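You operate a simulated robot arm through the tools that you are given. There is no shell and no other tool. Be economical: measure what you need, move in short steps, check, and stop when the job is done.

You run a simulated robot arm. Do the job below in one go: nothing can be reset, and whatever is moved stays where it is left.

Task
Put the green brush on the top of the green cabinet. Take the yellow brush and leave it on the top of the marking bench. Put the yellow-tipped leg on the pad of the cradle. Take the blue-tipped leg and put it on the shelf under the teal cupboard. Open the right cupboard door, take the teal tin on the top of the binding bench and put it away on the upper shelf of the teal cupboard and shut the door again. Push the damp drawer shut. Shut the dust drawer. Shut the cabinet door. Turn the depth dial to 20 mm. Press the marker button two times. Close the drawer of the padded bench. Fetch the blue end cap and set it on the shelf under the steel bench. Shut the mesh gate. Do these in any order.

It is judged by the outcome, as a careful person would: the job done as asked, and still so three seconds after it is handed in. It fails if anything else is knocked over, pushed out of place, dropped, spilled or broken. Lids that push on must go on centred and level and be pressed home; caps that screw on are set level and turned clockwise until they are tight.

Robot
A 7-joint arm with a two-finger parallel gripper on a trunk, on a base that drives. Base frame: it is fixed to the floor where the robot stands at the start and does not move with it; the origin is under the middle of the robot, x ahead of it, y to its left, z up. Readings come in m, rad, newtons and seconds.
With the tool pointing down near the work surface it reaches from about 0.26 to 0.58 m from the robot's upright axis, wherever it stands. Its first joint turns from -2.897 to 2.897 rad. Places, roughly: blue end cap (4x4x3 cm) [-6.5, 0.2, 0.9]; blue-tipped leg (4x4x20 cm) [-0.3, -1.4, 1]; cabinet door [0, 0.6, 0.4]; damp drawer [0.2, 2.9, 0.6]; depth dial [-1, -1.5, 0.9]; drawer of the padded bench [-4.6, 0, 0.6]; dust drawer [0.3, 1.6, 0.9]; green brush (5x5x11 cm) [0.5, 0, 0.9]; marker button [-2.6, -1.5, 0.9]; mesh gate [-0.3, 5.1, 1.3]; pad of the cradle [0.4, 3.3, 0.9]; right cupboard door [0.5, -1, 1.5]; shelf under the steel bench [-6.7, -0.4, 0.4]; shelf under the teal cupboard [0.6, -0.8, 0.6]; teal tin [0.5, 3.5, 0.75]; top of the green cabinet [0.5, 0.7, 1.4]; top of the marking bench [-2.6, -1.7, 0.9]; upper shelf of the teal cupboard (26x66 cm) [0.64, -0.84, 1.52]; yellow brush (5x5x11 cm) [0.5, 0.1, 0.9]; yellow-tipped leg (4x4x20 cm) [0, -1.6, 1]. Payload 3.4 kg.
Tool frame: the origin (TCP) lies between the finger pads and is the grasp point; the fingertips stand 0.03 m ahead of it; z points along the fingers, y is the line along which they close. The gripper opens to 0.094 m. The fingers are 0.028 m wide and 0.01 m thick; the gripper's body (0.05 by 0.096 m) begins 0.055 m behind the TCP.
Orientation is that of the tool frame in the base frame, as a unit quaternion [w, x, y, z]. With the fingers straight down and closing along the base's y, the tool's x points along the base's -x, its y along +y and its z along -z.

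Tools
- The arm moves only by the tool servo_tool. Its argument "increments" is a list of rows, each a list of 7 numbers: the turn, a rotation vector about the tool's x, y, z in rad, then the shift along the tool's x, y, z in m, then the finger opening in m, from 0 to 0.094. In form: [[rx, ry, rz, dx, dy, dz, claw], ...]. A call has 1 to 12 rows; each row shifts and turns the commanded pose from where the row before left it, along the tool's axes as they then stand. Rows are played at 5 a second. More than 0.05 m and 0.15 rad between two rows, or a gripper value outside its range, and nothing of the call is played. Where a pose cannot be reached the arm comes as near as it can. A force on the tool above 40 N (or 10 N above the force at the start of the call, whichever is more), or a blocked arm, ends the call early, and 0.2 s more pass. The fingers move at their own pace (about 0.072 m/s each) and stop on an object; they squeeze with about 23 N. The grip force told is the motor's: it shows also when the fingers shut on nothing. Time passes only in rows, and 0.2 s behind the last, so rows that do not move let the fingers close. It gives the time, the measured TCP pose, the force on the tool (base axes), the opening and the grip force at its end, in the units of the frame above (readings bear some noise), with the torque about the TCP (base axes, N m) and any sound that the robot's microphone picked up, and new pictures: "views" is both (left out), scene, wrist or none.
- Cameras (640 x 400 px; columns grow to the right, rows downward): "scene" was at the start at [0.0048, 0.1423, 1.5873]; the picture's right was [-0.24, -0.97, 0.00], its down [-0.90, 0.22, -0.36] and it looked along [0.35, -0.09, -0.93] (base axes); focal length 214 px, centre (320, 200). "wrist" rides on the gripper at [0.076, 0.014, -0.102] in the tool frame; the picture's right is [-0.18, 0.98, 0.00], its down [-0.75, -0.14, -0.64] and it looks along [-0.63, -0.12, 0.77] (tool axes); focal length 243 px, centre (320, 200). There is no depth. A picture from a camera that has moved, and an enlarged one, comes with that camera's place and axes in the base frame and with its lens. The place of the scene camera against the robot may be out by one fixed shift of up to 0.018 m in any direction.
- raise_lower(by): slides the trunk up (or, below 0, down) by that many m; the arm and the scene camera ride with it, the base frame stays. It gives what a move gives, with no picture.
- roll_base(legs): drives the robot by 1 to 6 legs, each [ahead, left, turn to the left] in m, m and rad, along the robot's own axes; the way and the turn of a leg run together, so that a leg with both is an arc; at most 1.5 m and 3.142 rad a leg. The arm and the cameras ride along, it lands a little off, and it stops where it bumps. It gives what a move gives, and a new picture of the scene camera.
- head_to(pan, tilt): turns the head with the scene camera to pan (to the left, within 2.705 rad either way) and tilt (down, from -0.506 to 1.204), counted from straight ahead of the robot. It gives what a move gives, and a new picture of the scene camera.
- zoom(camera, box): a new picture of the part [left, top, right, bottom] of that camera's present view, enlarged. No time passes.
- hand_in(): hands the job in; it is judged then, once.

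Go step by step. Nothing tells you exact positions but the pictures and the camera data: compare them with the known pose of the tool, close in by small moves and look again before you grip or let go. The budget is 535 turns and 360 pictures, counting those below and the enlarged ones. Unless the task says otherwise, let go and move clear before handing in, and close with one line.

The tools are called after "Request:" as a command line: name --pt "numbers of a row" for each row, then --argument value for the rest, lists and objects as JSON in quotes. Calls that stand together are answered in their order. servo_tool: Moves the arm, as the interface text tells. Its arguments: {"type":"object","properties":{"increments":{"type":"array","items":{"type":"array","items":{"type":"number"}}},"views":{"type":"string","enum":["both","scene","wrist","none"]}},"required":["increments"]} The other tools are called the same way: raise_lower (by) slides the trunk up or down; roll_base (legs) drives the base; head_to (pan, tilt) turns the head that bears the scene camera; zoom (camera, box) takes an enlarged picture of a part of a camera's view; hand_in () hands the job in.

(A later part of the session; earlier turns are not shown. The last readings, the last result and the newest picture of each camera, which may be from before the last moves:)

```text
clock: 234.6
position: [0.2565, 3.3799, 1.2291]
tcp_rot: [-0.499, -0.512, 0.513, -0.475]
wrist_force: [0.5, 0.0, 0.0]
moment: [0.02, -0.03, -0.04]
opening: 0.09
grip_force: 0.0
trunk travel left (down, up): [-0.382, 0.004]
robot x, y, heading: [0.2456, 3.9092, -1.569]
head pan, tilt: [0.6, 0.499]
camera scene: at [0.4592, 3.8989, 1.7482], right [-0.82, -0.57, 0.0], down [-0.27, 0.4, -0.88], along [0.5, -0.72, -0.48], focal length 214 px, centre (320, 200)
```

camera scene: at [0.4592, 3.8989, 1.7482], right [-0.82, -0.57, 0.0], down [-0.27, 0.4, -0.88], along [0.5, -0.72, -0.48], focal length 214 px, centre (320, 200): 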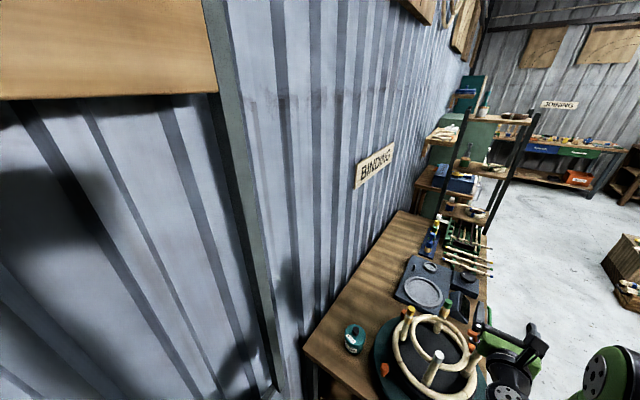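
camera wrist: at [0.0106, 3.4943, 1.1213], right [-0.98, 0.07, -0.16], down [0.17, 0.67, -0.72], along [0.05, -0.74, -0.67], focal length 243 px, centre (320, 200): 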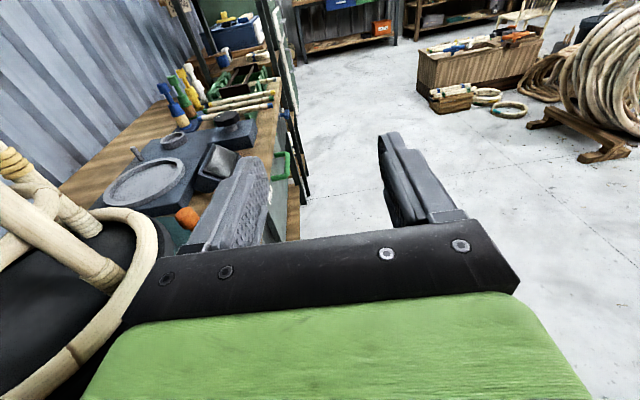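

Request:
servo_tool --pt "0 0 0 0 -0.03 -0.03 0.09" --pt "0 0 0 0 -0.03 -0.03 0.09" --pt "0 0 0 0 -0.03 -0.03 0.09" --pt "0 0 0 0 -0.04 -0.025 0.09" --pt "0 0 0 0 -0.04 -0.025 0.09" --pt "0 0 0 0 -0.04 -0.025 0.09" --pt "0 0 0 0 -0.04 -0.025 0.09" --pt "0 0 0 0 -0.04 -0.02 0.09" --pt "0 0 0 0 -0.04 -0.02 0.09" --pt "0 0 0 0 -0.04 -0.02 0.09" --pt "0 0 0 0 0 0 0.09" --views "wrist"

```text
clock: 237.0
position: [0.409, 3.4919, 1.2296]
tcp_rot: [0.497, 0.514, -0.513, 0.475]
wrist_force: [-0.4, 0.2, -0.1]
moment: [-0.01, 0.02, 0.01]
opening: 0.09
grip_force: 0.0
out of reach, approached as far as the arm can: row 3, 4, 5, 6, 7, 8, 9, 10
trunk travel left (down, up): [-0.382, 0.004]
robot x, y, heading: [0.2447, 3.9103, -1.574]
head pan, tilt: [0.6, 0.499]
camera wrist: at [0.3989, 3.5915, 1.313], right [-0.99, 0.03, -0.16], down [0.14, 0.68, -0.72], along [0.09, -0.73, -0.67], focal length 243 px, centre (320, 200)
```

wrist: 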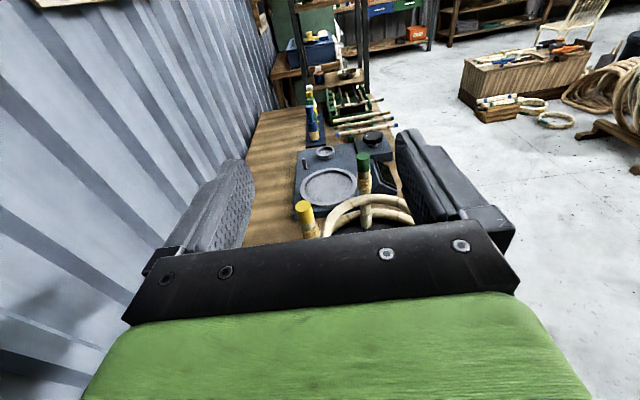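

Request:
roll_base --legs '[[-0.06, 0, 0], [0, 0, 0.625]]'

```text
clock: 239.6
position: [0.6204, 3.7266, 1.2293]
tcp_rot: [0.329, 0.645, -0.332, 0.605]
wrist_force: [-0.2, -0.6, 0.2]
moment: [-0.01, -0.03, -0.01]
opening: 0.09
grip_force: 0.1
trunk travel left (down, up): [-0.382, 0.004]
robot x, y, heading: [0.244, 3.9717, -0.954]
head pan, tilt: [0.6, 0.499]
camera scene: at [0.4294, 4.0802, 1.7483], right [-0.34, -0.94, 0.0], down [-0.45, 0.16, -0.88], along [0.82, -0.3, -0.48], focal length 214 px, centre (320, 200)
```

scene: 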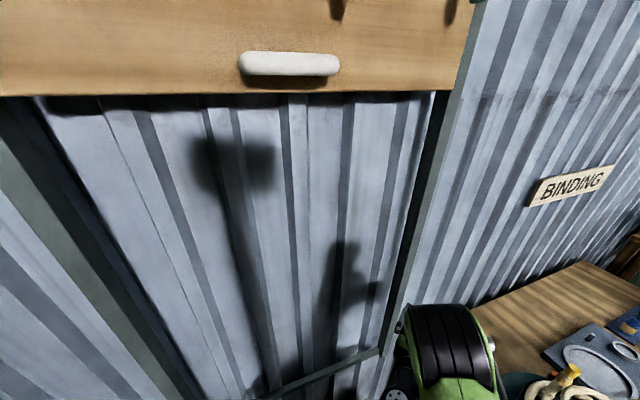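

Request:
servo_tool --pt "0 0 0 0 0.04 0.02 0.09" --pt "0 0.05 0 0 0.04 0.02 0.09" --pt "0 0 0 0 0.04 0.01 0.09" --pt "0 0 0 -0.03 0.035 0 0.09" --pt "0 0 0 -0.045 0 0 0.09" --pt "0 0 0 -0.045 0 0 0.09" --pt "0 0 0 0 0 0 0.09" --views "wrist"

```text
clock: 241.2
position: [0.5164, 3.5977, 1.1118]
tcp_rot: [0.337, 0.63, -0.322, 0.621]
wrist_force: [0.6, -0.3, -0.1]
moment: [0.03, 0.01, -0.03]
opening: 0.09
grip_force: 0.1
trunk travel left (down, up): [-0.382, 0.004]
robot x, y, heading: [0.2461, 3.9742, -0.951]
head pan, tilt: [0.6, 0.499]
camera wrist: at [0.448, 3.6745, 1.19], right [-0.81, -0.56, -0.16], down [-0.26, 0.6, -0.76], along [0.52, -0.57, -0.63], focal length 243 px, centre (320, 200)
```

wrist: 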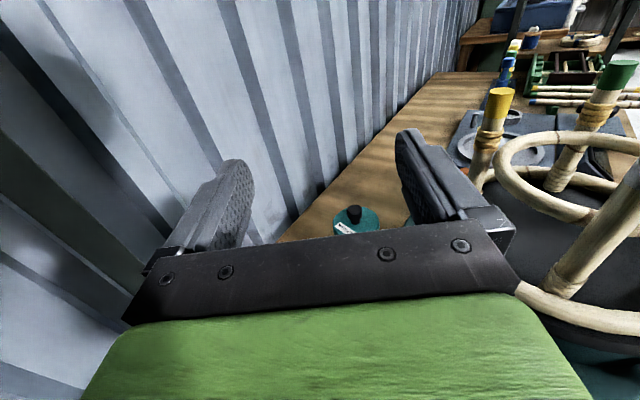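

Request:
servo_tool --pt "0 0 0 -0.045 0 0 0.09" --pt "0 0 0 -0.045 0 0 0.09" --pt "0 0 0 -0.045 0 0 0.09" --pt "0 0 0 -0.045 0 0 0.09" --pt "0 0 0 -0.045 0 0 0.09" --pt "0 0 0 -0.03 0 0 0.09" --pt "0 0 0 0 0 0 0.09" --views "wrist"

```text
clock: 241.7
position: [0.5157, 3.598, 1.0881]
tcp_rot: [0.333, 0.631, -0.326, 0.62]
wrist_force: [8.4, -9.8, -5.1]
moment: [0.31, 0.28, 0.06]
opening: 0.09
grip_force: 0.0
out of reach, approached as far as the arm can: row 1, 2
trunk travel left (down, up): [-0.382, 0.004]
robot x, y, heading: [0.2431, 3.9703, -0.953]
head pan, tilt: [0.6, 0.499]
stopped in row 2: the force on the tool passed its limit at 42 N (the readings are from after the stop); the commanded pose is now the measured one
camera wrist: at [0.4477, 3.6739, 1.167], right [-0.82, -0.55, -0.17], down [-0.26, 0.61, -0.75], along [0.52, -0.57, -0.64], focal length 243 px, centre (320, 200)
```

wrist: 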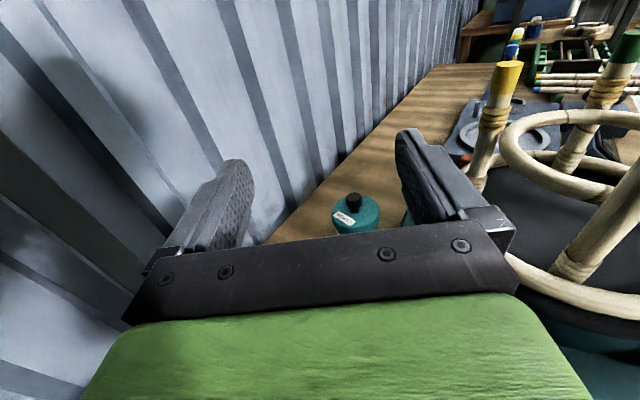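

Request:
servo_tool --pt "0 0 0 0.02 0 0.01 0.09" --pt "0 0 0 0 0 0 0.09" --views "none"

Request:
raise_lower --by -0.285

Request:
servo_tool --pt "0 0 0 0 0 0 0.09" --views "wrist"

```text
clock: 242.3
position: [0.5228, 3.5872, 1.111]
tcp_rot: [0.335, 0.631, -0.326, 0.619]
wrist_force: [-0.1, -0.3, -0.9]
moment: [0.02, 0.02, 0.01]
opening: 0.0903
grip_force: 0.1
trunk travel left (down, up): [-0.382, 0.004]
robot x, y, heading: [0.2445, 3.9695, -0.953]
head pan, tilt: [0.6, 0.499]
```

```text
clock: 245.2
position: [0.5214, 3.5877, 0.8245]
tcp_rot: [0.334, 0.631, -0.326, 0.62]
wrist_force: [0.0, -0.3, 0.7]
moment: [-0.02, 0.01, 0.02]
opening: 0.09
grip_force: 0.1
trunk travel left (down, up): [-0.097, 0.289]
robot x, y, heading: [0.2426, 3.9716, -0.949]
head pan, tilt: [0.6, 0.499]
```

```text
clock: 245.6
position: [0.5214, 3.5889, 0.8254]
tcp_rot: [0.335, 0.63, -0.326, 0.62]
wrist_force: [0.3, 0.0, 0.1]
moment: [0.02, 0.01, 0.02]
opening: 0.0901
grip_force: 0.0
trunk travel left (down, up): [-0.097, 0.289]
robot x, y, heading: [0.2471, 3.9696, -0.955]
head pan, tilt: [0.6, 0.499]
camera wrist: at [0.4537, 3.6652, 0.9032], right [-0.82, -0.55, -0.17], down [-0.26, 0.61, -0.75], along [0.52, -0.57, -0.64], focal length 243 px, centre (320, 200)
```

wrist: 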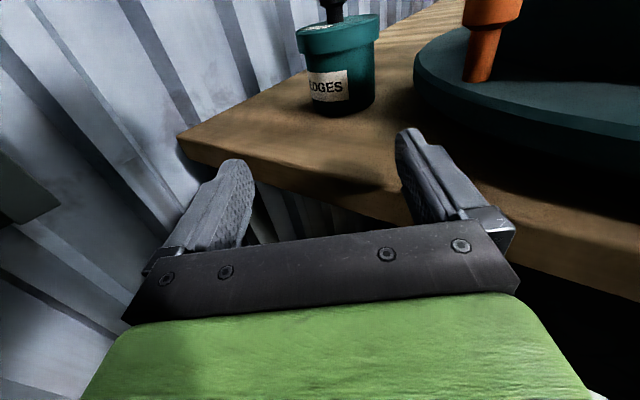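

Tin axis is about (0.615, 3.405), bench about z 0.80. I'll pitch the tool slightly down for clearance, align, and approach.

Request:
servo_tool --pt "0 0 0 0.012 0.026 0 0.09" --pt "0 -0.125 0 0 0 0 0.09" --pt "0 -0.125 0 0 0 0 0.09" --pt "0 0 0 0.0124 0 0.0484 0.09" --pt "0 0 0 0.0124 0 0.0484 0.09" --pt "0 0 0 0 0 0 0.09" --views "wrist"

```text
clock: 246.0
position: [0.4937, 3.579, 0.8145]
tcp_rot: [0.338, 0.636, -0.342, 0.603]
wrist_force: [0.2, -1.1, 0.0]
moment: [0.02, 0.03, -0.01]
opening: 0.0905
grip_force: 0.9
trunk travel left (down, up): [-0.097, 0.289]
robot x, y, heading: [0.2467, 3.9702, -0.954]
head pan, tilt: [0.6, 0.499]
stopped in row 1: the force on the tool passed its limit at 93 N (the readings are from after the stop); the commanded pose is now the measured one
camera wrist: at [0.4298, 3.6546, 0.8962], right [-0.84, -0.52, -0.17], down [-0.25, 0.64, -0.73], along [0.49, -0.57, -0.66], focal length 243 px, centre (320, 200)
```

wrist: 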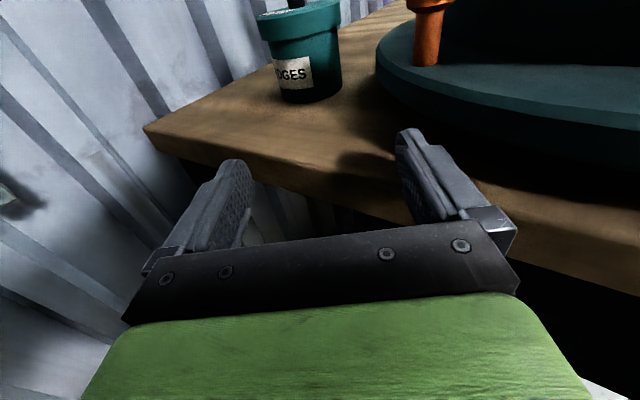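

Request:
servo_tool --pt "0 0 0 0.03 0 -0.02 0.09" --pt "0 0 0 0.03 0 0 0.09" --pt "0 -0.1 0 0 0 0 0.09" --pt "0 -0.1 0 0 0 0 0.09" --pt "0 0 0 0 0 0 0.09" --views "wrist"

```text
clock: 247.2
position: [0.4895, 3.5888, 0.8744]
tcp_rot: [0.302, 0.693, -0.373, 0.538]
wrist_force: [-0.6, -0.9, -0.4]
moment: [0.0, 0.04, 0.01]
opening: 0.09
grip_force: 0.1
out of reach, approached as far as the arm can: row 3
trunk travel left (down, up): [-0.097, 0.289]
robot x, y, heading: [0.2431, 3.9711, -0.954]
head pan, tilt: [0.6, 0.499]
camera wrist: at [0.4349, 3.6503, 0.9745], right [-0.85, -0.49, -0.16], down [-0.32, 0.75, -0.58], along [0.41, -0.44, -0.8], focal length 243 px, centre (320, 200)
```

wrist: 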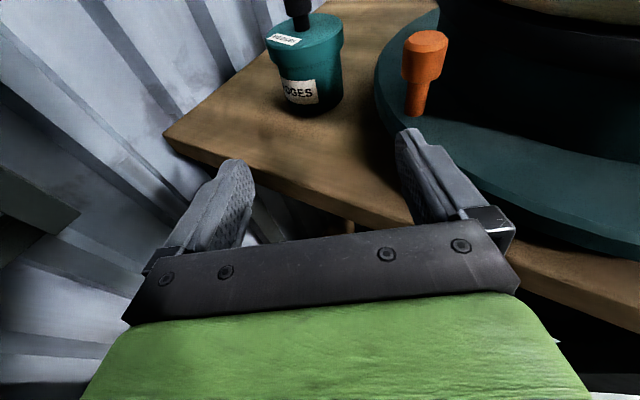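

Request:
servo_tool --pt "0 0 0 0.004 -0.003 0.045 0.092" --pt "0 0 0 0.004 -0.002 0.045 0.092" --pt "0 0 0 0.004 0 0.044 0.092" --pt "0 0 0 0 0 0 0.092" --views "wrist"

```text
clock: 248.2
position: [0.563, 3.4812, 0.8571]
tcp_rot: [0.301, 0.694, -0.374, 0.537]
wrist_force: [-0.3, -0.1, -0.9]
moment: [-0.03, -0.01, -0.02]
opening: 0.0921
grip_force: 0.0
out of reach, approached as far as the arm can: row 2
trunk travel left (down, up): [-0.097, 0.289]
robot x, y, heading: [0.2461, 3.9702, -0.945]
head pan, tilt: [0.6, 0.499]
camera wrist: at [0.5088, 3.5425, 0.9561], right [-0.85, -0.49, -0.16], down [-0.32, 0.75, -0.58], along [0.41, -0.44, -0.8], focal length 243 px, centre (320, 200)
```

wrist: 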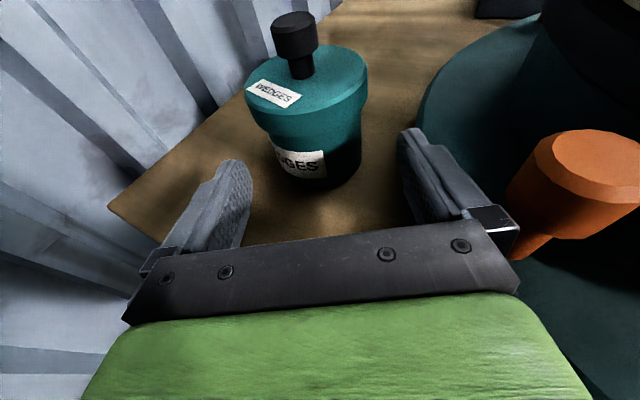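

Request:
servo_tool --pt "0 0 0 -0.002 -0.001 0.035 0.092" --pt "0 0 0 -0.002 0 0.035 0.092" --pt "0 0 0 0 0 0 0.092" --views "wrist"

```text
clock: 249.0
position: [0.5992, 3.4251, 0.8334]
tcp_rot: [0.302, 0.693, -0.374, 0.537]
wrist_force: [-0.1, 0.2, 0.5]
moment: [-0.04, -0.06, 0.0]
opening: 0.0921
grip_force: 0.1
trunk travel left (down, up): [-0.097, 0.289]
robot x, y, heading: [0.2456, 3.9709, -0.952]
head pan, tilt: [0.6, 0.499]
camera wrist: at [0.5456, 3.4872, 0.9345], right [-0.85, -0.49, -0.16], down [-0.32, 0.75, -0.58], along [0.41, -0.44, -0.8], focal length 243 px, centre (320, 200)
```

wrist: 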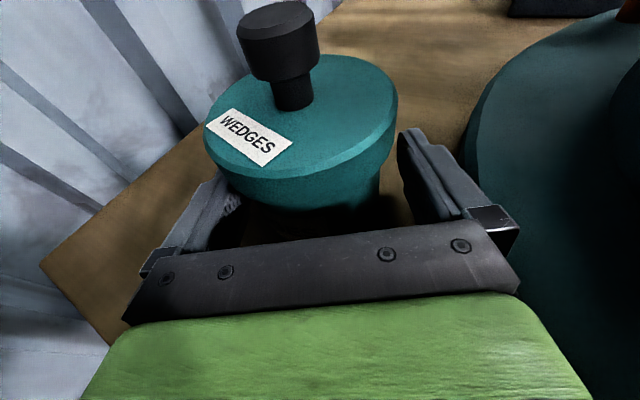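

Request:
servo_tool --pt "0 0 0 0.002 -0.005 0.012 0.092" --pt "0 0 0 0.002 -0.001 0.014 0.092" --pt "0 0 0 0 0 0 0.092" --views "wrist"

```text
clock: 249.8
position: [0.6188, 3.4069, 0.8311]
tcp_rot: [0.301, 0.694, -0.374, 0.537]
wrist_force: [-0.5, 0.0, -0.2]
moment: [-0.02, -0.04, 0.0]
opening: 0.0921
grip_force: 0.1
trunk travel left (down, up): [-0.097, 0.289]
robot x, y, heading: [0.2449, 3.9708, -0.951]
head pan, tilt: [0.6, 0.499]
camera wrist: at [0.5653, 3.4685, 0.9311], right [-0.85, -0.49, -0.16], down [-0.32, 0.75, -0.58], along [0.41, -0.44, -0.8], focal length 243 px, centre (320, 200)
```

wrist: 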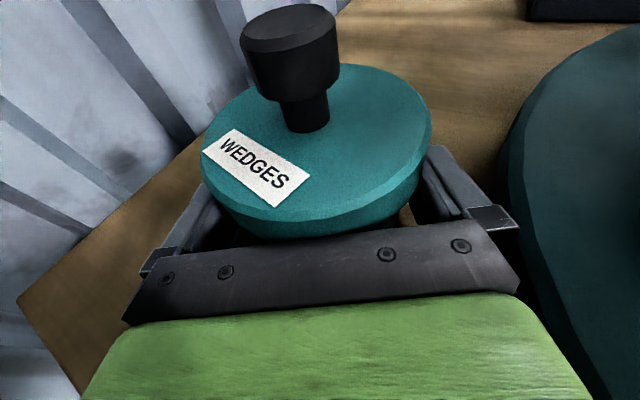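

Request:
servo_tool --pt "0 0 0 0 0 0 0.0" --pt "0 0 0 0 0 0 0.0" --pt "0 0 0 0 0 0 0.0" --views "wrist"

```text
clock: 250.6
position: [0.6191, 3.4071, 0.8314]
tcp_rot: [0.303, 0.692, -0.374, 0.537]
wrist_force: [-0.3, -1.0, 0.0]
moment: [0.06, -0.05, 0.03]
opening: 0.0753
grip_force: 22.8
trunk travel left (down, up): [-0.097, 0.289]
robot x, y, heading: [0.2435, 3.9698, -0.957]
head pan, tilt: [0.6, 0.499]
camera wrist: at [0.5652, 3.4685, 0.9313], right [-0.85, -0.49, -0.16], down [-0.32, 0.75, -0.58], along [0.41, -0.44, -0.8], focal length 243 px, centre (320, 200)
```

wrist: 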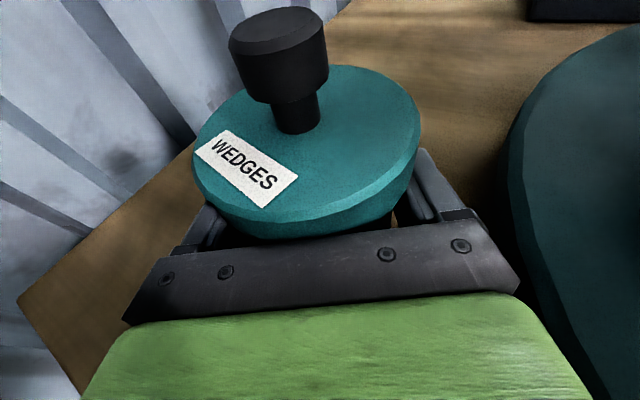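

Request:
raise_lower --by 0.28

Request:
servo_tool --pt "0 0 0 0 0 0 0.0" --views "wrist"

```text
clock: 253.4
position: [0.6194, 3.406, 1.1109]
tcp_rot: [0.302, 0.693, -0.374, 0.537]
wrist_force: [-0.4, -0.5, -2.4]
moment: [-0.01, -0.02, -0.04]
opening: 0.075
grip_force: 23.9
trunk travel left (down, up): [-0.377, 0.009]
robot x, y, heading: [0.2449, 3.9714, -0.951]
head pan, tilt: [0.6, 0.499]
```

```text
clock: 253.8
position: [0.6192, 3.4062, 1.1107]
tcp_rot: [0.302, 0.693, -0.374, 0.537]
wrist_force: [-0.7, -0.4, -2.2]
moment: [-0.01, -0.01, 0.0]
opening: 0.075
grip_force: 23.5
trunk travel left (down, up): [-0.377, 0.009]
robot x, y, heading: [0.2478, 3.9678, -0.951]
head pan, tilt: [0.6, 0.499]
camera wrist: at [0.5654, 3.4683, 1.2111], right [-0.85, -0.49, -0.16], down [-0.32, 0.75, -0.58], along [0.41, -0.44, -0.8], focal length 243 px, centre (320, 200)
```

wrist: 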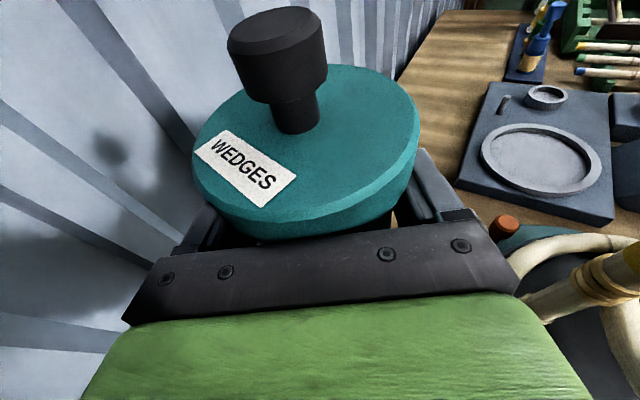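

Request:
servo_tool --pt "0 0 0 0.045 0 -0.012 0.0" --pt "0 0 0 0.045 0 -0.012 0.0" --pt "0 0 0 0.045 0 -0.012 0.0" --pt "0 0 0 0.03 0 -0.03 0.0" --pt "0 0 0 0.0 0 -0.03 0.0" --pt "0 0 0 0 0 0 0.0" --views "scene"

```text
clock: 255.2
position: [0.5936, 3.452, 1.2934]
tcp_rot: [0.302, 0.693, -0.374, 0.537]
wrist_force: [0.6, -0.7, -3.3]
moment: [-0.04, 0.0, 0.01]
opening: 0.0749
grip_force: 23.1
trunk travel left (down, up): [-0.377, 0.009]
robot x, y, heading: [0.2479, 3.9726, -0.954]
head pan, tilt: [0.6, 0.499]
camera scene: at [0.4303, 4.0787, 1.7435], right [-0.34, -0.94, 0.0], down [-0.45, 0.17, -0.88], along [0.82, -0.3, -0.48], focal length 214 px, centre (320, 200)
```

scene: 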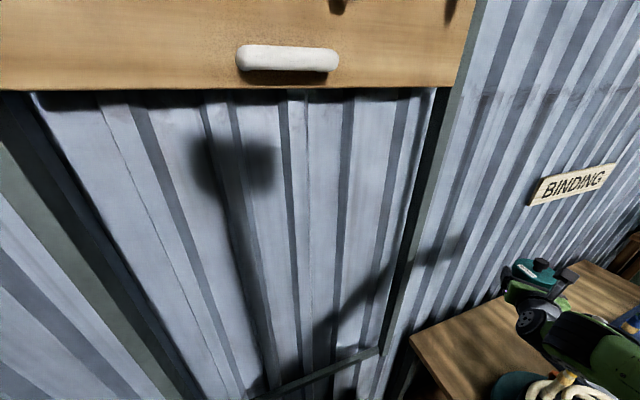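

Lifted well above the frame. Backing out toward open floor, then driving toward the cupboard end.

Request:
roll_base --legs '[[-0.47, -0.66, 0], [0, 0, 0.954]]'

```text
clock: 262.0
position: [0.0599, 3.9588, 1.2932]
tcp_rot: [0.015, 0.788, -0.005, 0.616]
wrist_force: [-0.3, 0.6, -2.5]
moment: [-0.02, 0.0, 0.01]
opening: 0.0749
grip_force: 22.9
trunk travel left (down, up): [-0.377, 0.009]
robot x, y, heading: [-0.5621, 3.9587, 0.022]
head pan, tilt: [0.6, 0.499]
camera scene: at [-0.5431, 4.1678, 1.7435], right [0.58, -0.81, 0.0], down [-0.39, -0.28, -0.88], along [0.71, 0.51, -0.48], focal length 214 px, centre (320, 200)
```

scene: 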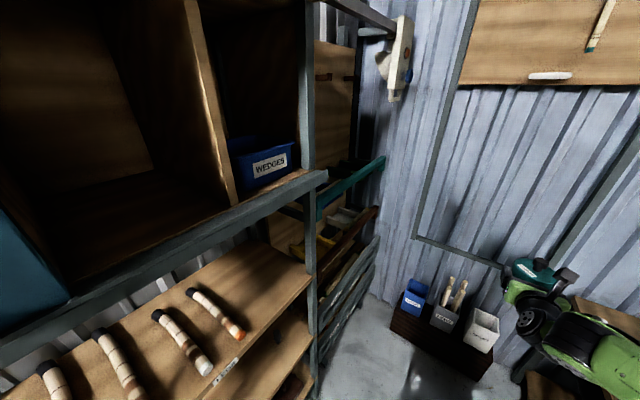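

Request:
roll_base --legs '[[-0.04, -1.37, -0.022], [0, -1.37, 0]]'

Request:
roll_base --legs '[[0, -1.3, 0]]'

Request:
head_to --pan -0.3 --tilt 0.5

```text
clock: 275.4
position: [-0.0153, 1.1587, 1.2939]
tcp_rot: [0.03, 0.787, -0.024, 0.615]
wrist_force: [0.7, 0.8, -1.7]
moment: [-0.01, -0.01, -0.02]
opening: 0.0746
grip_force: 22.6
trunk travel left (down, up): [-0.377, 0.009]
robot x, y, heading: [-0.6403, 1.1958, -0.02]
head pan, tilt: [0.6, 0.499]
camera scene: at [-0.609, 1.3974, 1.7436], right [0.55, -0.84, 0.0], down [-0.4, -0.26, -0.88], along [0.74, 0.48, -0.48], focal length 214 px, centre (320, 200)
```

scene: 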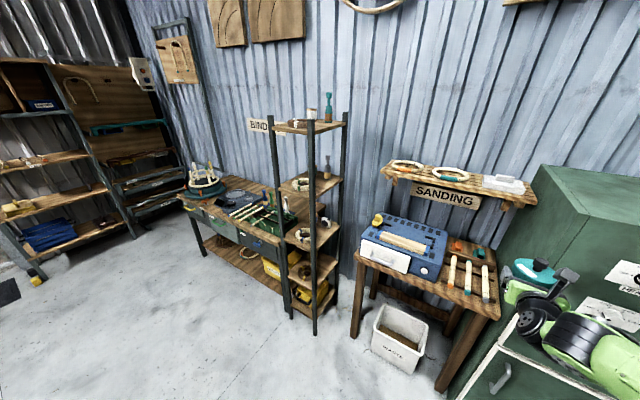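

```text
clock: 281.9
position: [-0.0602, -0.1418, 1.293]
tcp_rot: [0.036, 0.787, -0.032, 0.615]
wrist_force: [-0.2, -0.8, -1.8]
moment: [0.02, -0.02, 0.04]
opening: 0.0747
grip_force: 22.6
trunk travel left (down, up): [-0.377, 0.009]
robot x, y, heading: [-0.6818, -0.0975, -0.044]
head pan, tilt: [0.6, 0.499]
camera scene: at [-0.6486, 0.1095, 1.7436], right [0.53, -0.85, 0.0], down [-0.41, -0.25, -0.88], along [0.75, 0.46, -0.48], focal length 214 px, centre (320, 200)
```

scene: 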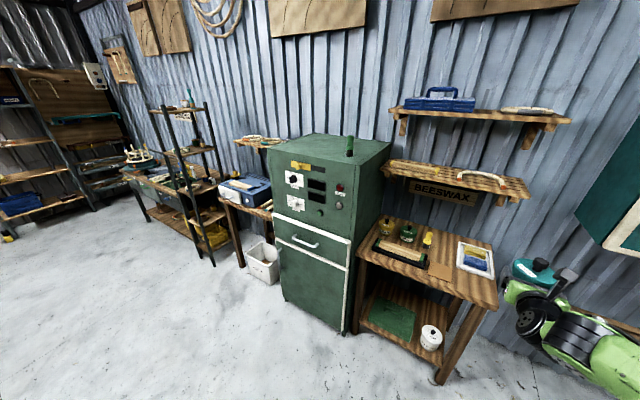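

```text
clock: 283.1
position: [-0.0606, -0.1424, 1.2935]
tcp_rot: [0.037, 0.788, -0.033, 0.614]
wrist_force: [1.1, -0.8, -1.5]
moment: [0.01, 0.0, -0.01]
opening: 0.0745
grip_force: 23.0
trunk travel left (down, up): [-0.377, 0.009]
robot x, y, heading: [-0.6819, -0.0937, -0.047]
head pan, tilt: [-0.3, 0.499]
camera scene: at [-0.6402, 0.0311, 1.7435], right [-0.34, -0.94, 0.0], down [-0.45, 0.16, -0.88], along [0.83, -0.3, -0.48], focal length 214 px, centre (320, 200)
```

scene: 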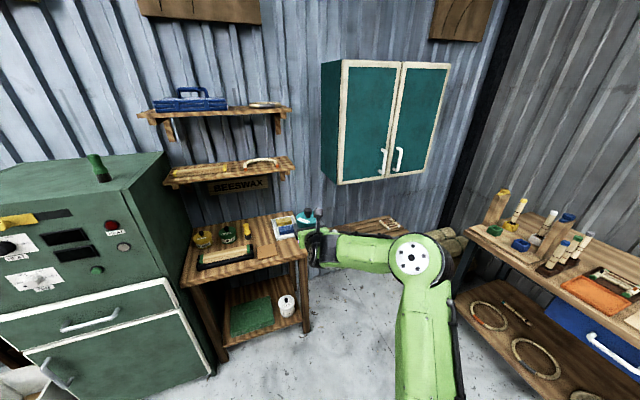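

Request:
raise_lower --by -0.34

Request:
roll_base --legs '[[0.435, 0.01, 0.03]]'

Request:
servo_tool --pt "0 0 0 0 0 0 0.0" --views "wrist"

```text
clock: 286.4
position: [-0.0615, -0.1418, 0.9538]
tcp_rot: [0.037, 0.787, -0.033, 0.614]
wrist_force: [0.6, 0.9, -2.0]
moment: [-0.02, -0.02, -0.02]
opening: 0.0742
grip_force: 23.1
trunk travel left (down, up): [-0.037, 0.349]
robot x, y, heading: [-0.6837, -0.0943, -0.048]
head pan, tilt: [-0.3, 0.499]
```

```text
clock: 289.1
position: [0.3749, -0.1236, 0.9522]
tcp_rot: [0.026, 0.788, -0.02, 0.615]
wrist_force: [-0.3, 0.2, -2.7]
moment: [-0.01, -0.03, 0.0]
opening: 0.0746
grip_force: 23.0
trunk travel left (down, up): [-0.037, 0.349]
robot x, y, heading: [-0.2448, -0.0999, -0.007]
head pan, tilt: [-0.3, 0.499]
camera scene: at [-0.2099, 0.0297, 1.4028], right [-0.31, -0.95, 0.0], down [-0.46, 0.15, -0.88], along [0.84, -0.27, -0.48], focal length 214 px, centre (320, 200)
```

scene: 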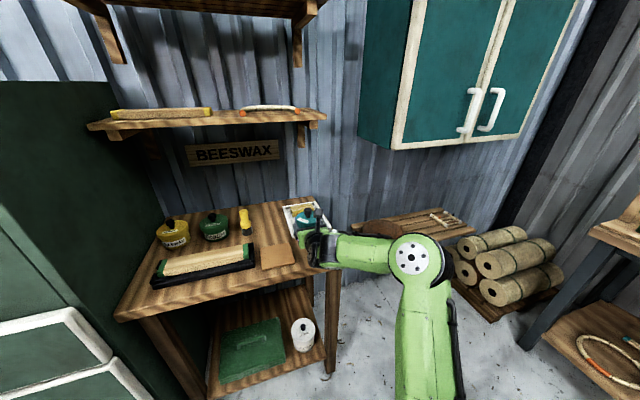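

```text
clock: 289.5
position: [0.3747, -0.123, 0.9531]
tcp_rot: [0.025, 0.788, -0.019, 0.615]
wrist_force: [-0.2, -0.5, -1.6]
moment: [0.02, -0.02, 0.0]
opening: 0.0744
grip_force: 22.9
trunk travel left (down, up): [-0.037, 0.349]
robot x, y, heading: [-0.2486, -0.0987, -0.008]
head pan, tilt: [-0.3, 0.499]
camera wrist: at [0.2928, -0.1307, 1.0529], right [-0.11, -0.98, -0.16], down [-0.8, 0.18, -0.58], along [0.6, 0.07, -0.8], focal length 243 px, centre (320, 200)
```

wrist: 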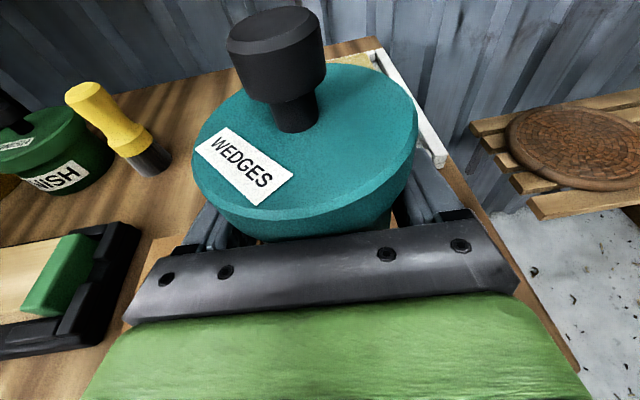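

Request:
servo_tool --pt "0 0 0 -0.024 0.03 0.006 0.0" --pt "0 0 0 -0.02 0 0.005 0.0" --pt "0 0 0 -0.006 0 0.0015 0.0" --pt "0 0 0 0 0 0 0.0" --views "none"

Request:
servo_tool --pt "0 0 0 -0.003 0 0.0007 0.0" --pt "0 0 0 -0.003 0 0.0007 0.0" --pt "0 0 0 0 0 0 0.0" --views "none"

```text
clock: 290.5
position: [0.3727, -0.1526, 0.9015]
tcp_rot: [0.026, 0.788, -0.02, 0.615]
wrist_force: [0.4, 0.6, -2.9]
moment: [0.04, -0.03, -0.03]
opening: 0.0745
grip_force: 22.9
trunk travel left (down, up): [-0.037, 0.349]
robot x, y, heading: [-0.2515, -0.0994, -0.011]
head pan, tilt: [-0.3, 0.499]
```

```text
clock: 291.3
position: [0.3727, -0.1543, 0.897]
tcp_rot: [0.026, 0.787, -0.02, 0.616]
wrist_force: [-0.4, -0.2, -1.7]
moment: [-0.02, -0.01, -0.02]
opening: 0.0746
grip_force: 23.1
trunk travel left (down, up): [-0.037, 0.349]
robot x, y, heading: [-0.2489, -0.0959, -0.017]
head pan, tilt: [-0.3, 0.499]
```

Request:
servo_tool --pt "0 0 0 -0.003 0 0.0007 0.0" --pt "0 0 0 -0.003 0 0.0007 0.0" --pt "0 0 0 0 0 0 0.0" --views "none"

Request:
servo_tool --pt "0 0 0 -0.002 0 0.0005 0.0" --pt "0 0 0 -0.002 0 0.0005 0.0" --pt "0 0 0 0 0 0 0.0" --views "wrist"

```text
clock: 292.1
position: [0.3733, -0.1544, 0.8907]
tcp_rot: [0.025, 0.786, -0.02, 0.617]
wrist_force: [3.4, -1.2, 7.3]
moment: [0.24, 0.05, -0.07]
opening: 0.0744
grip_force: 22.9
trunk travel left (down, up): [-0.037, 0.349]
robot x, y, heading: [-0.2489, -0.099, -0.011]
head pan, tilt: [-0.3, 0.499]
```

```text
clock: 292.9
position: [0.3726, -0.1534, 0.8913]
tcp_rot: [0.026, 0.784, -0.021, 0.62]
wrist_force: [12.4, -4.1, 36.5]
moment: [0.64, 2.23, 0.03]
opening: 0.0743
grip_force: 22.7
trunk travel left (down, up): [-0.037, 0.349]
robot x, y, heading: [-0.2476, -0.0959, -0.012]
head pan, tilt: [-0.3, 0.499]
camera wrist: at [0.2893, -0.1622, 0.99], right [-0.11, -0.98, -0.16], down [-0.79, 0.18, -0.59], along [0.61, 0.07, -0.79], focal length 243 px, centre (320, 200)
```

wrist: 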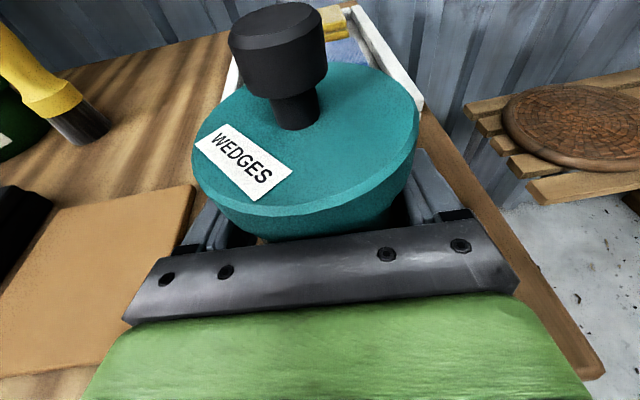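

Request:
servo_tool --pt "0 0 0 0.002 0 0 0.0" --pt "0 0 0 0 0 0 0.092" --pt "0 0 0 0 0 0 0.092" --pt "0 0 0 -0.008 0 -0.03 0.092" --pt "0 0 0 -0.01 0 -0.04 0.092" --pt "0 0 0 -0.01 0 -0.04 0.092" --views "wrist"

```text
clock: 294.3
position: [0.2587, -0.1491, 0.8874]
tcp_rot: [0.027, 0.788, -0.02, 0.615]
wrist_force: [-0.8, -0.9, 0.8]
moment: [0.02, 0.03, -0.02]
opening: 0.0918
grip_force: 0.1
trunk travel left (down, up): [-0.037, 0.349]
robot x, y, heading: [-0.2531, -0.0979, -0.007]
head pan, tilt: [-0.3, 0.499]
camera wrist: at [0.1772, -0.1562, 0.9878], right [-0.11, -0.98, -0.16], down [-0.8, 0.18, -0.58], along [0.6, 0.07, -0.8], focal length 243 px, centre (320, 200)
```

wrist: 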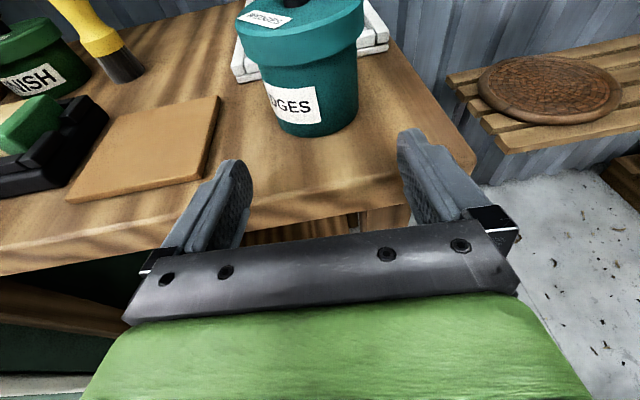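

The tin stands on the beeswax bench. Now the cupboard's right door: its handle is about (0.45, −0.89, 1.315).

Request:
roll_base --legs '[[-0.3, 0, 0], [0, -0.76, 0.01]]'

Request:
raise_lower --by 0.345

Request:
servo_tool --pt "0 0.12 0 0.03 0 0.02 0.06" --pt "0 0.12 0 0.03 0 0.02 0.06" --pt "0 0 0 0.02 -0.01 0.02 0.06" --pt "0 0 0 0 0 0 0.06" --views "wrist"

Request:
head_to --pan -0.1 --tilt 0.3

```text
clock: 299.9
position: [-0.0477, -0.8998, 0.8879]
tcp_rot: [0.03, 0.788, -0.025, 0.615]
wrist_force: [-0.4, -0.5, 0.7]
moment: [-0.03, 0.01, 0.0]
opening: 0.0919
grip_force: 0.1
trunk travel left (down, up): [-0.037, 0.349]
robot x, y, heading: [-0.5581, -0.8491, -0.019]
head pan, tilt: [-0.3, 0.499]
camera scene: at [-0.5156, -0.7161, 1.4029], right [-0.32, -0.95, 0.0], down [-0.45, 0.15, -0.88], along [0.83, -0.28, -0.48], focal length 214 px, centre (320, 200)
```

scene: 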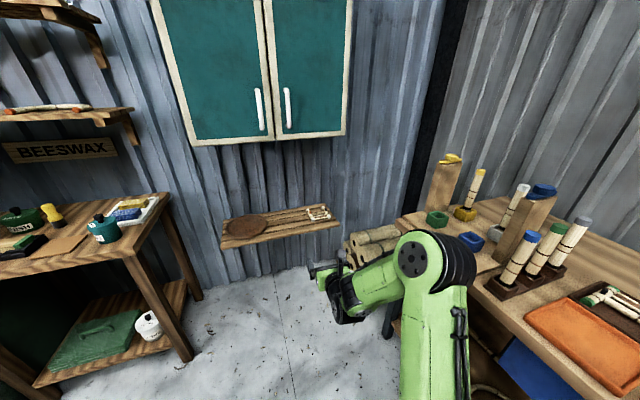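

```text
clock: 303.3
position: [-0.0484, -0.8993, 1.2348]
tcp_rot: [0.029, 0.787, -0.024, 0.615]
wrist_force: [-1.1, 0.0, 0.3]
moment: [0.0, 0.02, 0.01]
opening: 0.0921
grip_force: 0.1
trunk travel left (down, up): [-0.382, 0.004]
robot x, y, heading: [-0.5551, -0.8457, -0.026]
head pan, tilt: [-0.3, 0.499]
```

```text
clock: 304.3
position: [0.0233, -0.8946, 1.3055]
tcp_rot: [0.031, 0.708, -0.02, 0.706]
wrist_force: [-0.5, 0.4, -0.5]
moment: [0.03, -0.02, 0.02]
opening: 0.0599
grip_force: 0.1
trunk travel left (down, up): [-0.382, 0.004]
robot x, y, heading: [-0.559, -0.8427, -0.02]
head pan, tilt: [-0.3, 0.499]
camera wrist: at [-0.0803, -0.9, 1.3843], right [-0.07, -0.98, -0.17], down [-0.63, 0.18, -0.75], along [0.77, 0.05, -0.63], focal length 243 px, centre (320, 200)
```

wrist: 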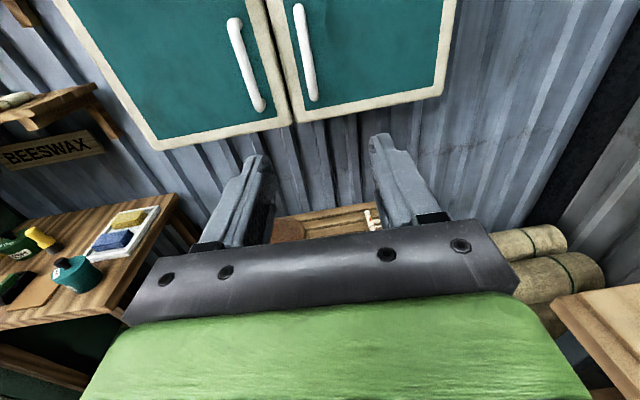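

```text
clock: 305.1
position: [0.023, -0.8933, 1.3059]
tcp_rot: [0.033, 0.708, -0.021, 0.705]
wrist_force: [0.4, 0.8, -0.2]
moment: [0.0, 0.01, -0.01]
opening: 0.0602
grip_force: 0.1
trunk travel left (down, up): [-0.382, 0.004]
robot x, y, heading: [-0.5545, -0.8446, -0.026]
head pan, tilt: [-0.099, 0.3]
camera scene: at [-0.5092, -0.6982, 1.7666], right [-0.12, -0.99, 0.0], down [-0.29, 0.04, -0.96], along [0.95, -0.12, -0.3], focal length 214 px, centre (320, 200)
```

scene: 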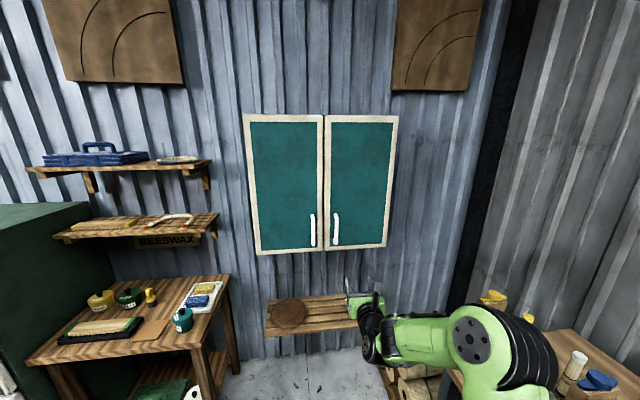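

Request:
servo_tool --pt "0.06 0 0 -0.005 0.0 0 0.06" --pt "0 0 0 0 0 0 0.06" --views "none"

Request:
roll_base --legs '[[0.32, 0, 0.02]]'

Request:
servo_tool --pt "0 0 0 0 0.0 0 0.06" --views "wrist"

```text
clock: 305.6
position: [0.022, -0.8928, 1.3029]
tcp_rot: [0.011, 0.709, 0.002, 0.706]
wrist_force: [-0.3, 0.3, -0.2]
moment: [0.03, 0.0, -0.03]
opening: 0.06
grip_force: 0.1
trunk travel left (down, up): [-0.382, 0.004]
robot x, y, heading: [-0.5542, -0.8434, -0.026]
head pan, tilt: [-0.099, 0.3]
```

```text
clock: 307.8
position: [0.3388, -0.8875, 1.3011]
tcp_rot: [0.005, 0.709, 0.007, 0.705]
wrist_force: [-0.1, 0.3, -1.1]
moment: [0.02, -0.02, -0.01]
opening: 0.0602
grip_force: 0.2
trunk travel left (down, up): [-0.382, 0.004]
robot x, y, heading: [-0.2405, -0.8482, -0.005]
head pan, tilt: [-0.099, 0.3]
camera scene: at [-0.1958, -0.7021, 1.7667], right [-0.1, -0.99, 0.0], down [-0.29, 0.03, -0.96], along [0.95, -0.1, -0.3], focal length 214 px, centre (320, 200)
```

scene: 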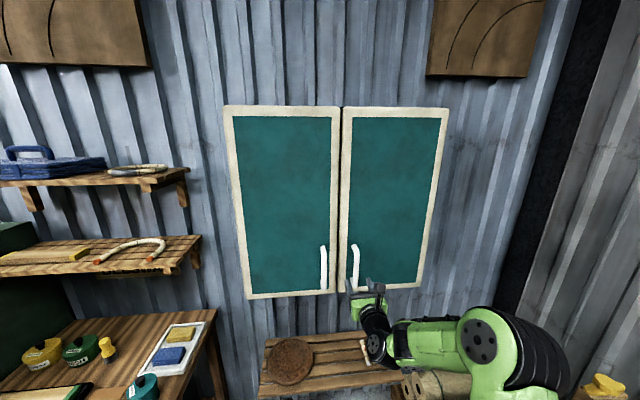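

```text
clock: 308.2
position: [0.3378, -0.8887, 1.3021]
tcp_rot: [0.006, 0.708, 0.007, 0.706]
wrist_force: [-0.5, -0.3, 0.1]
moment: [-0.02, -0.01, 0.0]
opening: 0.0598
grip_force: 0.0
trunk travel left (down, up): [-0.382, 0.004]
robot x, y, heading: [-0.2404, -0.8466, -0.007]
head pan, tilt: [-0.099, 0.3]
camera wrist: at [0.2359, -0.9013, 1.3797], right [0.0, -0.99, -0.17], down [-0.64, 0.13, -0.75], along [0.76, 0.11, -0.64], focal length 243 px, centre (320, 200)
```

wrist: 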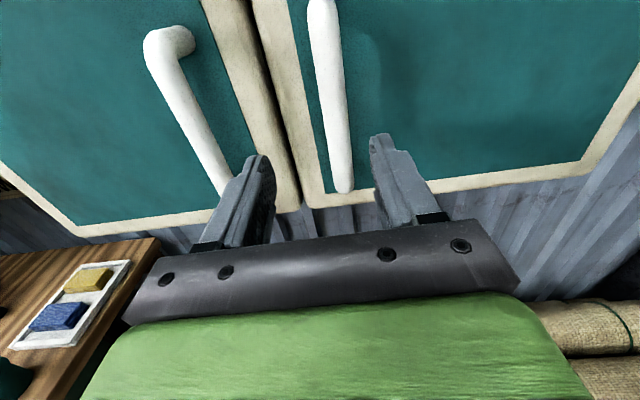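

Request:
servo_tool --pt "0 0 0 0.005 0.012 0.03 0.05" --pt "0 0 0 0 0 0.04 0.05" --pt "0 0 0 0 0 0.035 0.05" --pt "0 0 0 0 0 0 0.05" --views "wrist"

```text
clock: 309.2
position: [0.4409, -0.9005, 1.3088]
tcp_rot: [0.005, 0.708, 0.006, 0.707]
wrist_force: [-8.3, -0.1, 0.8]
moment: [-0.06, -0.14, -0.23]
opening: 0.05
grip_force: 0.1
trunk travel left (down, up): [-0.382, 0.004]
robot x, y, heading: [-0.2429, -0.8522, -0.001]
head pan, tilt: [-0.099, 0.3]
camera wrist: at [0.3388, -0.9153, 1.3869], right [0.0, -0.99, -0.17], down [-0.64, 0.13, -0.75], along [0.77, 0.11, -0.63], focal length 243 px, centre (320, 200)
```

wrist: 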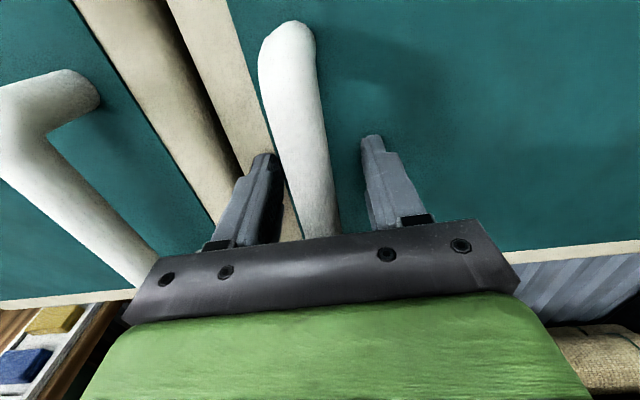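

Request:
servo_tool --pt "0 0 0 0 0 -0.008 0.05" --pt "0 0 0 0 0 0 0.0" --pt "0 0 0 0 0 0 0.0" --pt "0 0 0 0 0 0 0.0" --views "wrist"

```text
clock: 310.2
position: [0.4351, -0.9002, 1.3068]
tcp_rot: [0.004, 0.709, 0.006, 0.706]
wrist_force: [0.4, 2.2, -1.7]
moment: [1.11, 0.08, 0.03]
opening: 0.0243
grip_force: 45.4
trunk travel left (down, up): [-0.382, 0.004]
robot x, y, heading: [-0.2397, -0.8499, -0.009]
head pan, tilt: [-0.099, 0.3]
camera wrist: at [0.3334, -0.9143, 1.3848], right [0.0, -0.99, -0.17], down [-0.65, 0.13, -0.75], along [0.76, 0.11, -0.64], focal length 243 px, centre (320, 200)
```

wrist: 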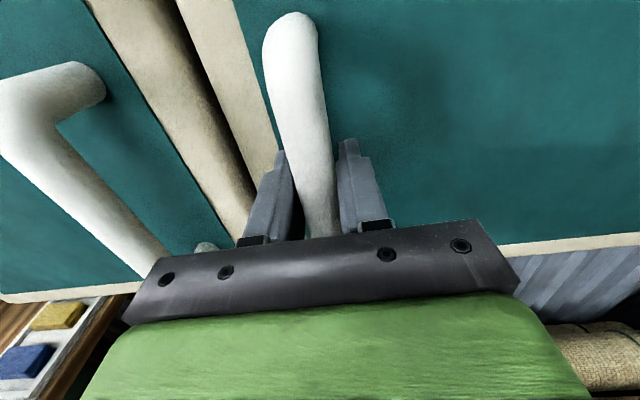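

Request:
servo_tool --pt "0.03 0 0 0 0.002 -0.025 0.0" --pt "0.04 0 0 0 0.004 -0.025 0.0" --pt "0.04 0 0 0 0.008 -0.025 0.0" --pt "0.04 0 0 0 0.012 -0.025 0.0" --pt "0.04 0 0 0 0.016 -0.025 0.0" --pt "0.04 0 0 0 0.02 -0.025 0.0" --views "both"

```text
clock: 311.6
position: [0.2972, -0.9773, 1.3069]
tcp_rot: [-0.079, 0.705, 0.087, 0.699]
wrist_force: [8.3, -10.6, -3.6]
moment: [0.43, 0.33, -0.2]
opening: 0.0244
grip_force: 44.7
trunk travel left (down, up): [-0.382, 0.004]
robot x, y, heading: [-0.2407, -0.8473, -0.004]
head pan, tilt: [-0.099, 0.3]
camera scene: at [-0.1939, -0.7071, 1.767], right [-0.1, -0.99, 0.0], down [-0.3, 0.03, -0.95], along [0.95, -0.1, -0.3], focal length 214 px, centre (320, 200)
camera wrist: at [0.2008, -1.0145, 1.3854], right [0.23, -0.96, -0.17], down [-0.66, -0.02, -0.75], along [0.71, 0.28, -0.64], focal length 243 px, centre (320, 200)
```

scene: 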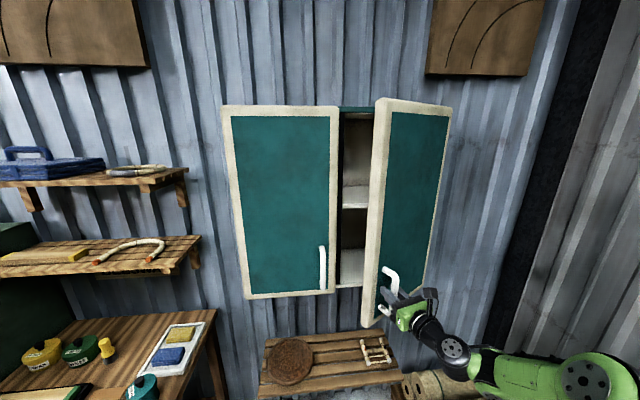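
wrist: 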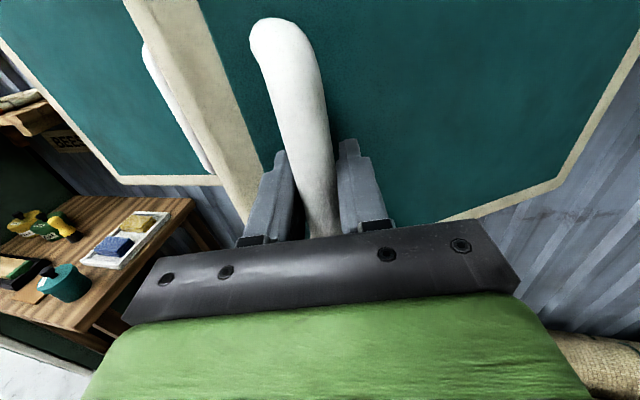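

Request:
roll_base --legs '[[-0.1, -0.085, 0]]'

```text
clock: 312.6
position: [0.2562, -1.0199, 1.3073]
tcp_rot: [-0.072, 0.705, 0.08, 0.701]
wrist_force: [7.1, -7.0, -15.5]
moment: [0.6, 0.77, 0.42]
opening: 0.0245
grip_force: 45.6
trunk travel left (down, up): [-0.382, 0.004]
robot x, y, heading: [-0.2806, -0.8841, -0.007]
head pan, tilt: [-0.099, 0.3]
stopped in leg 1: the force on the tool passed its limit at 48 N (the readings are from after the stop); the commanded pose is now the measured one
camera scene: at [-0.2347, -0.7436, 1.7673], right [-0.11, -0.99, -0.01], down [-0.29, 0.04, -0.96], along [0.95, -0.1, -0.3], focal length 214 px, centre (320, 200)
```

scene: 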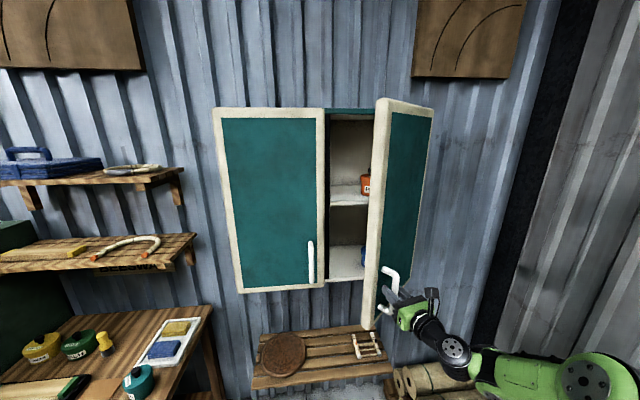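

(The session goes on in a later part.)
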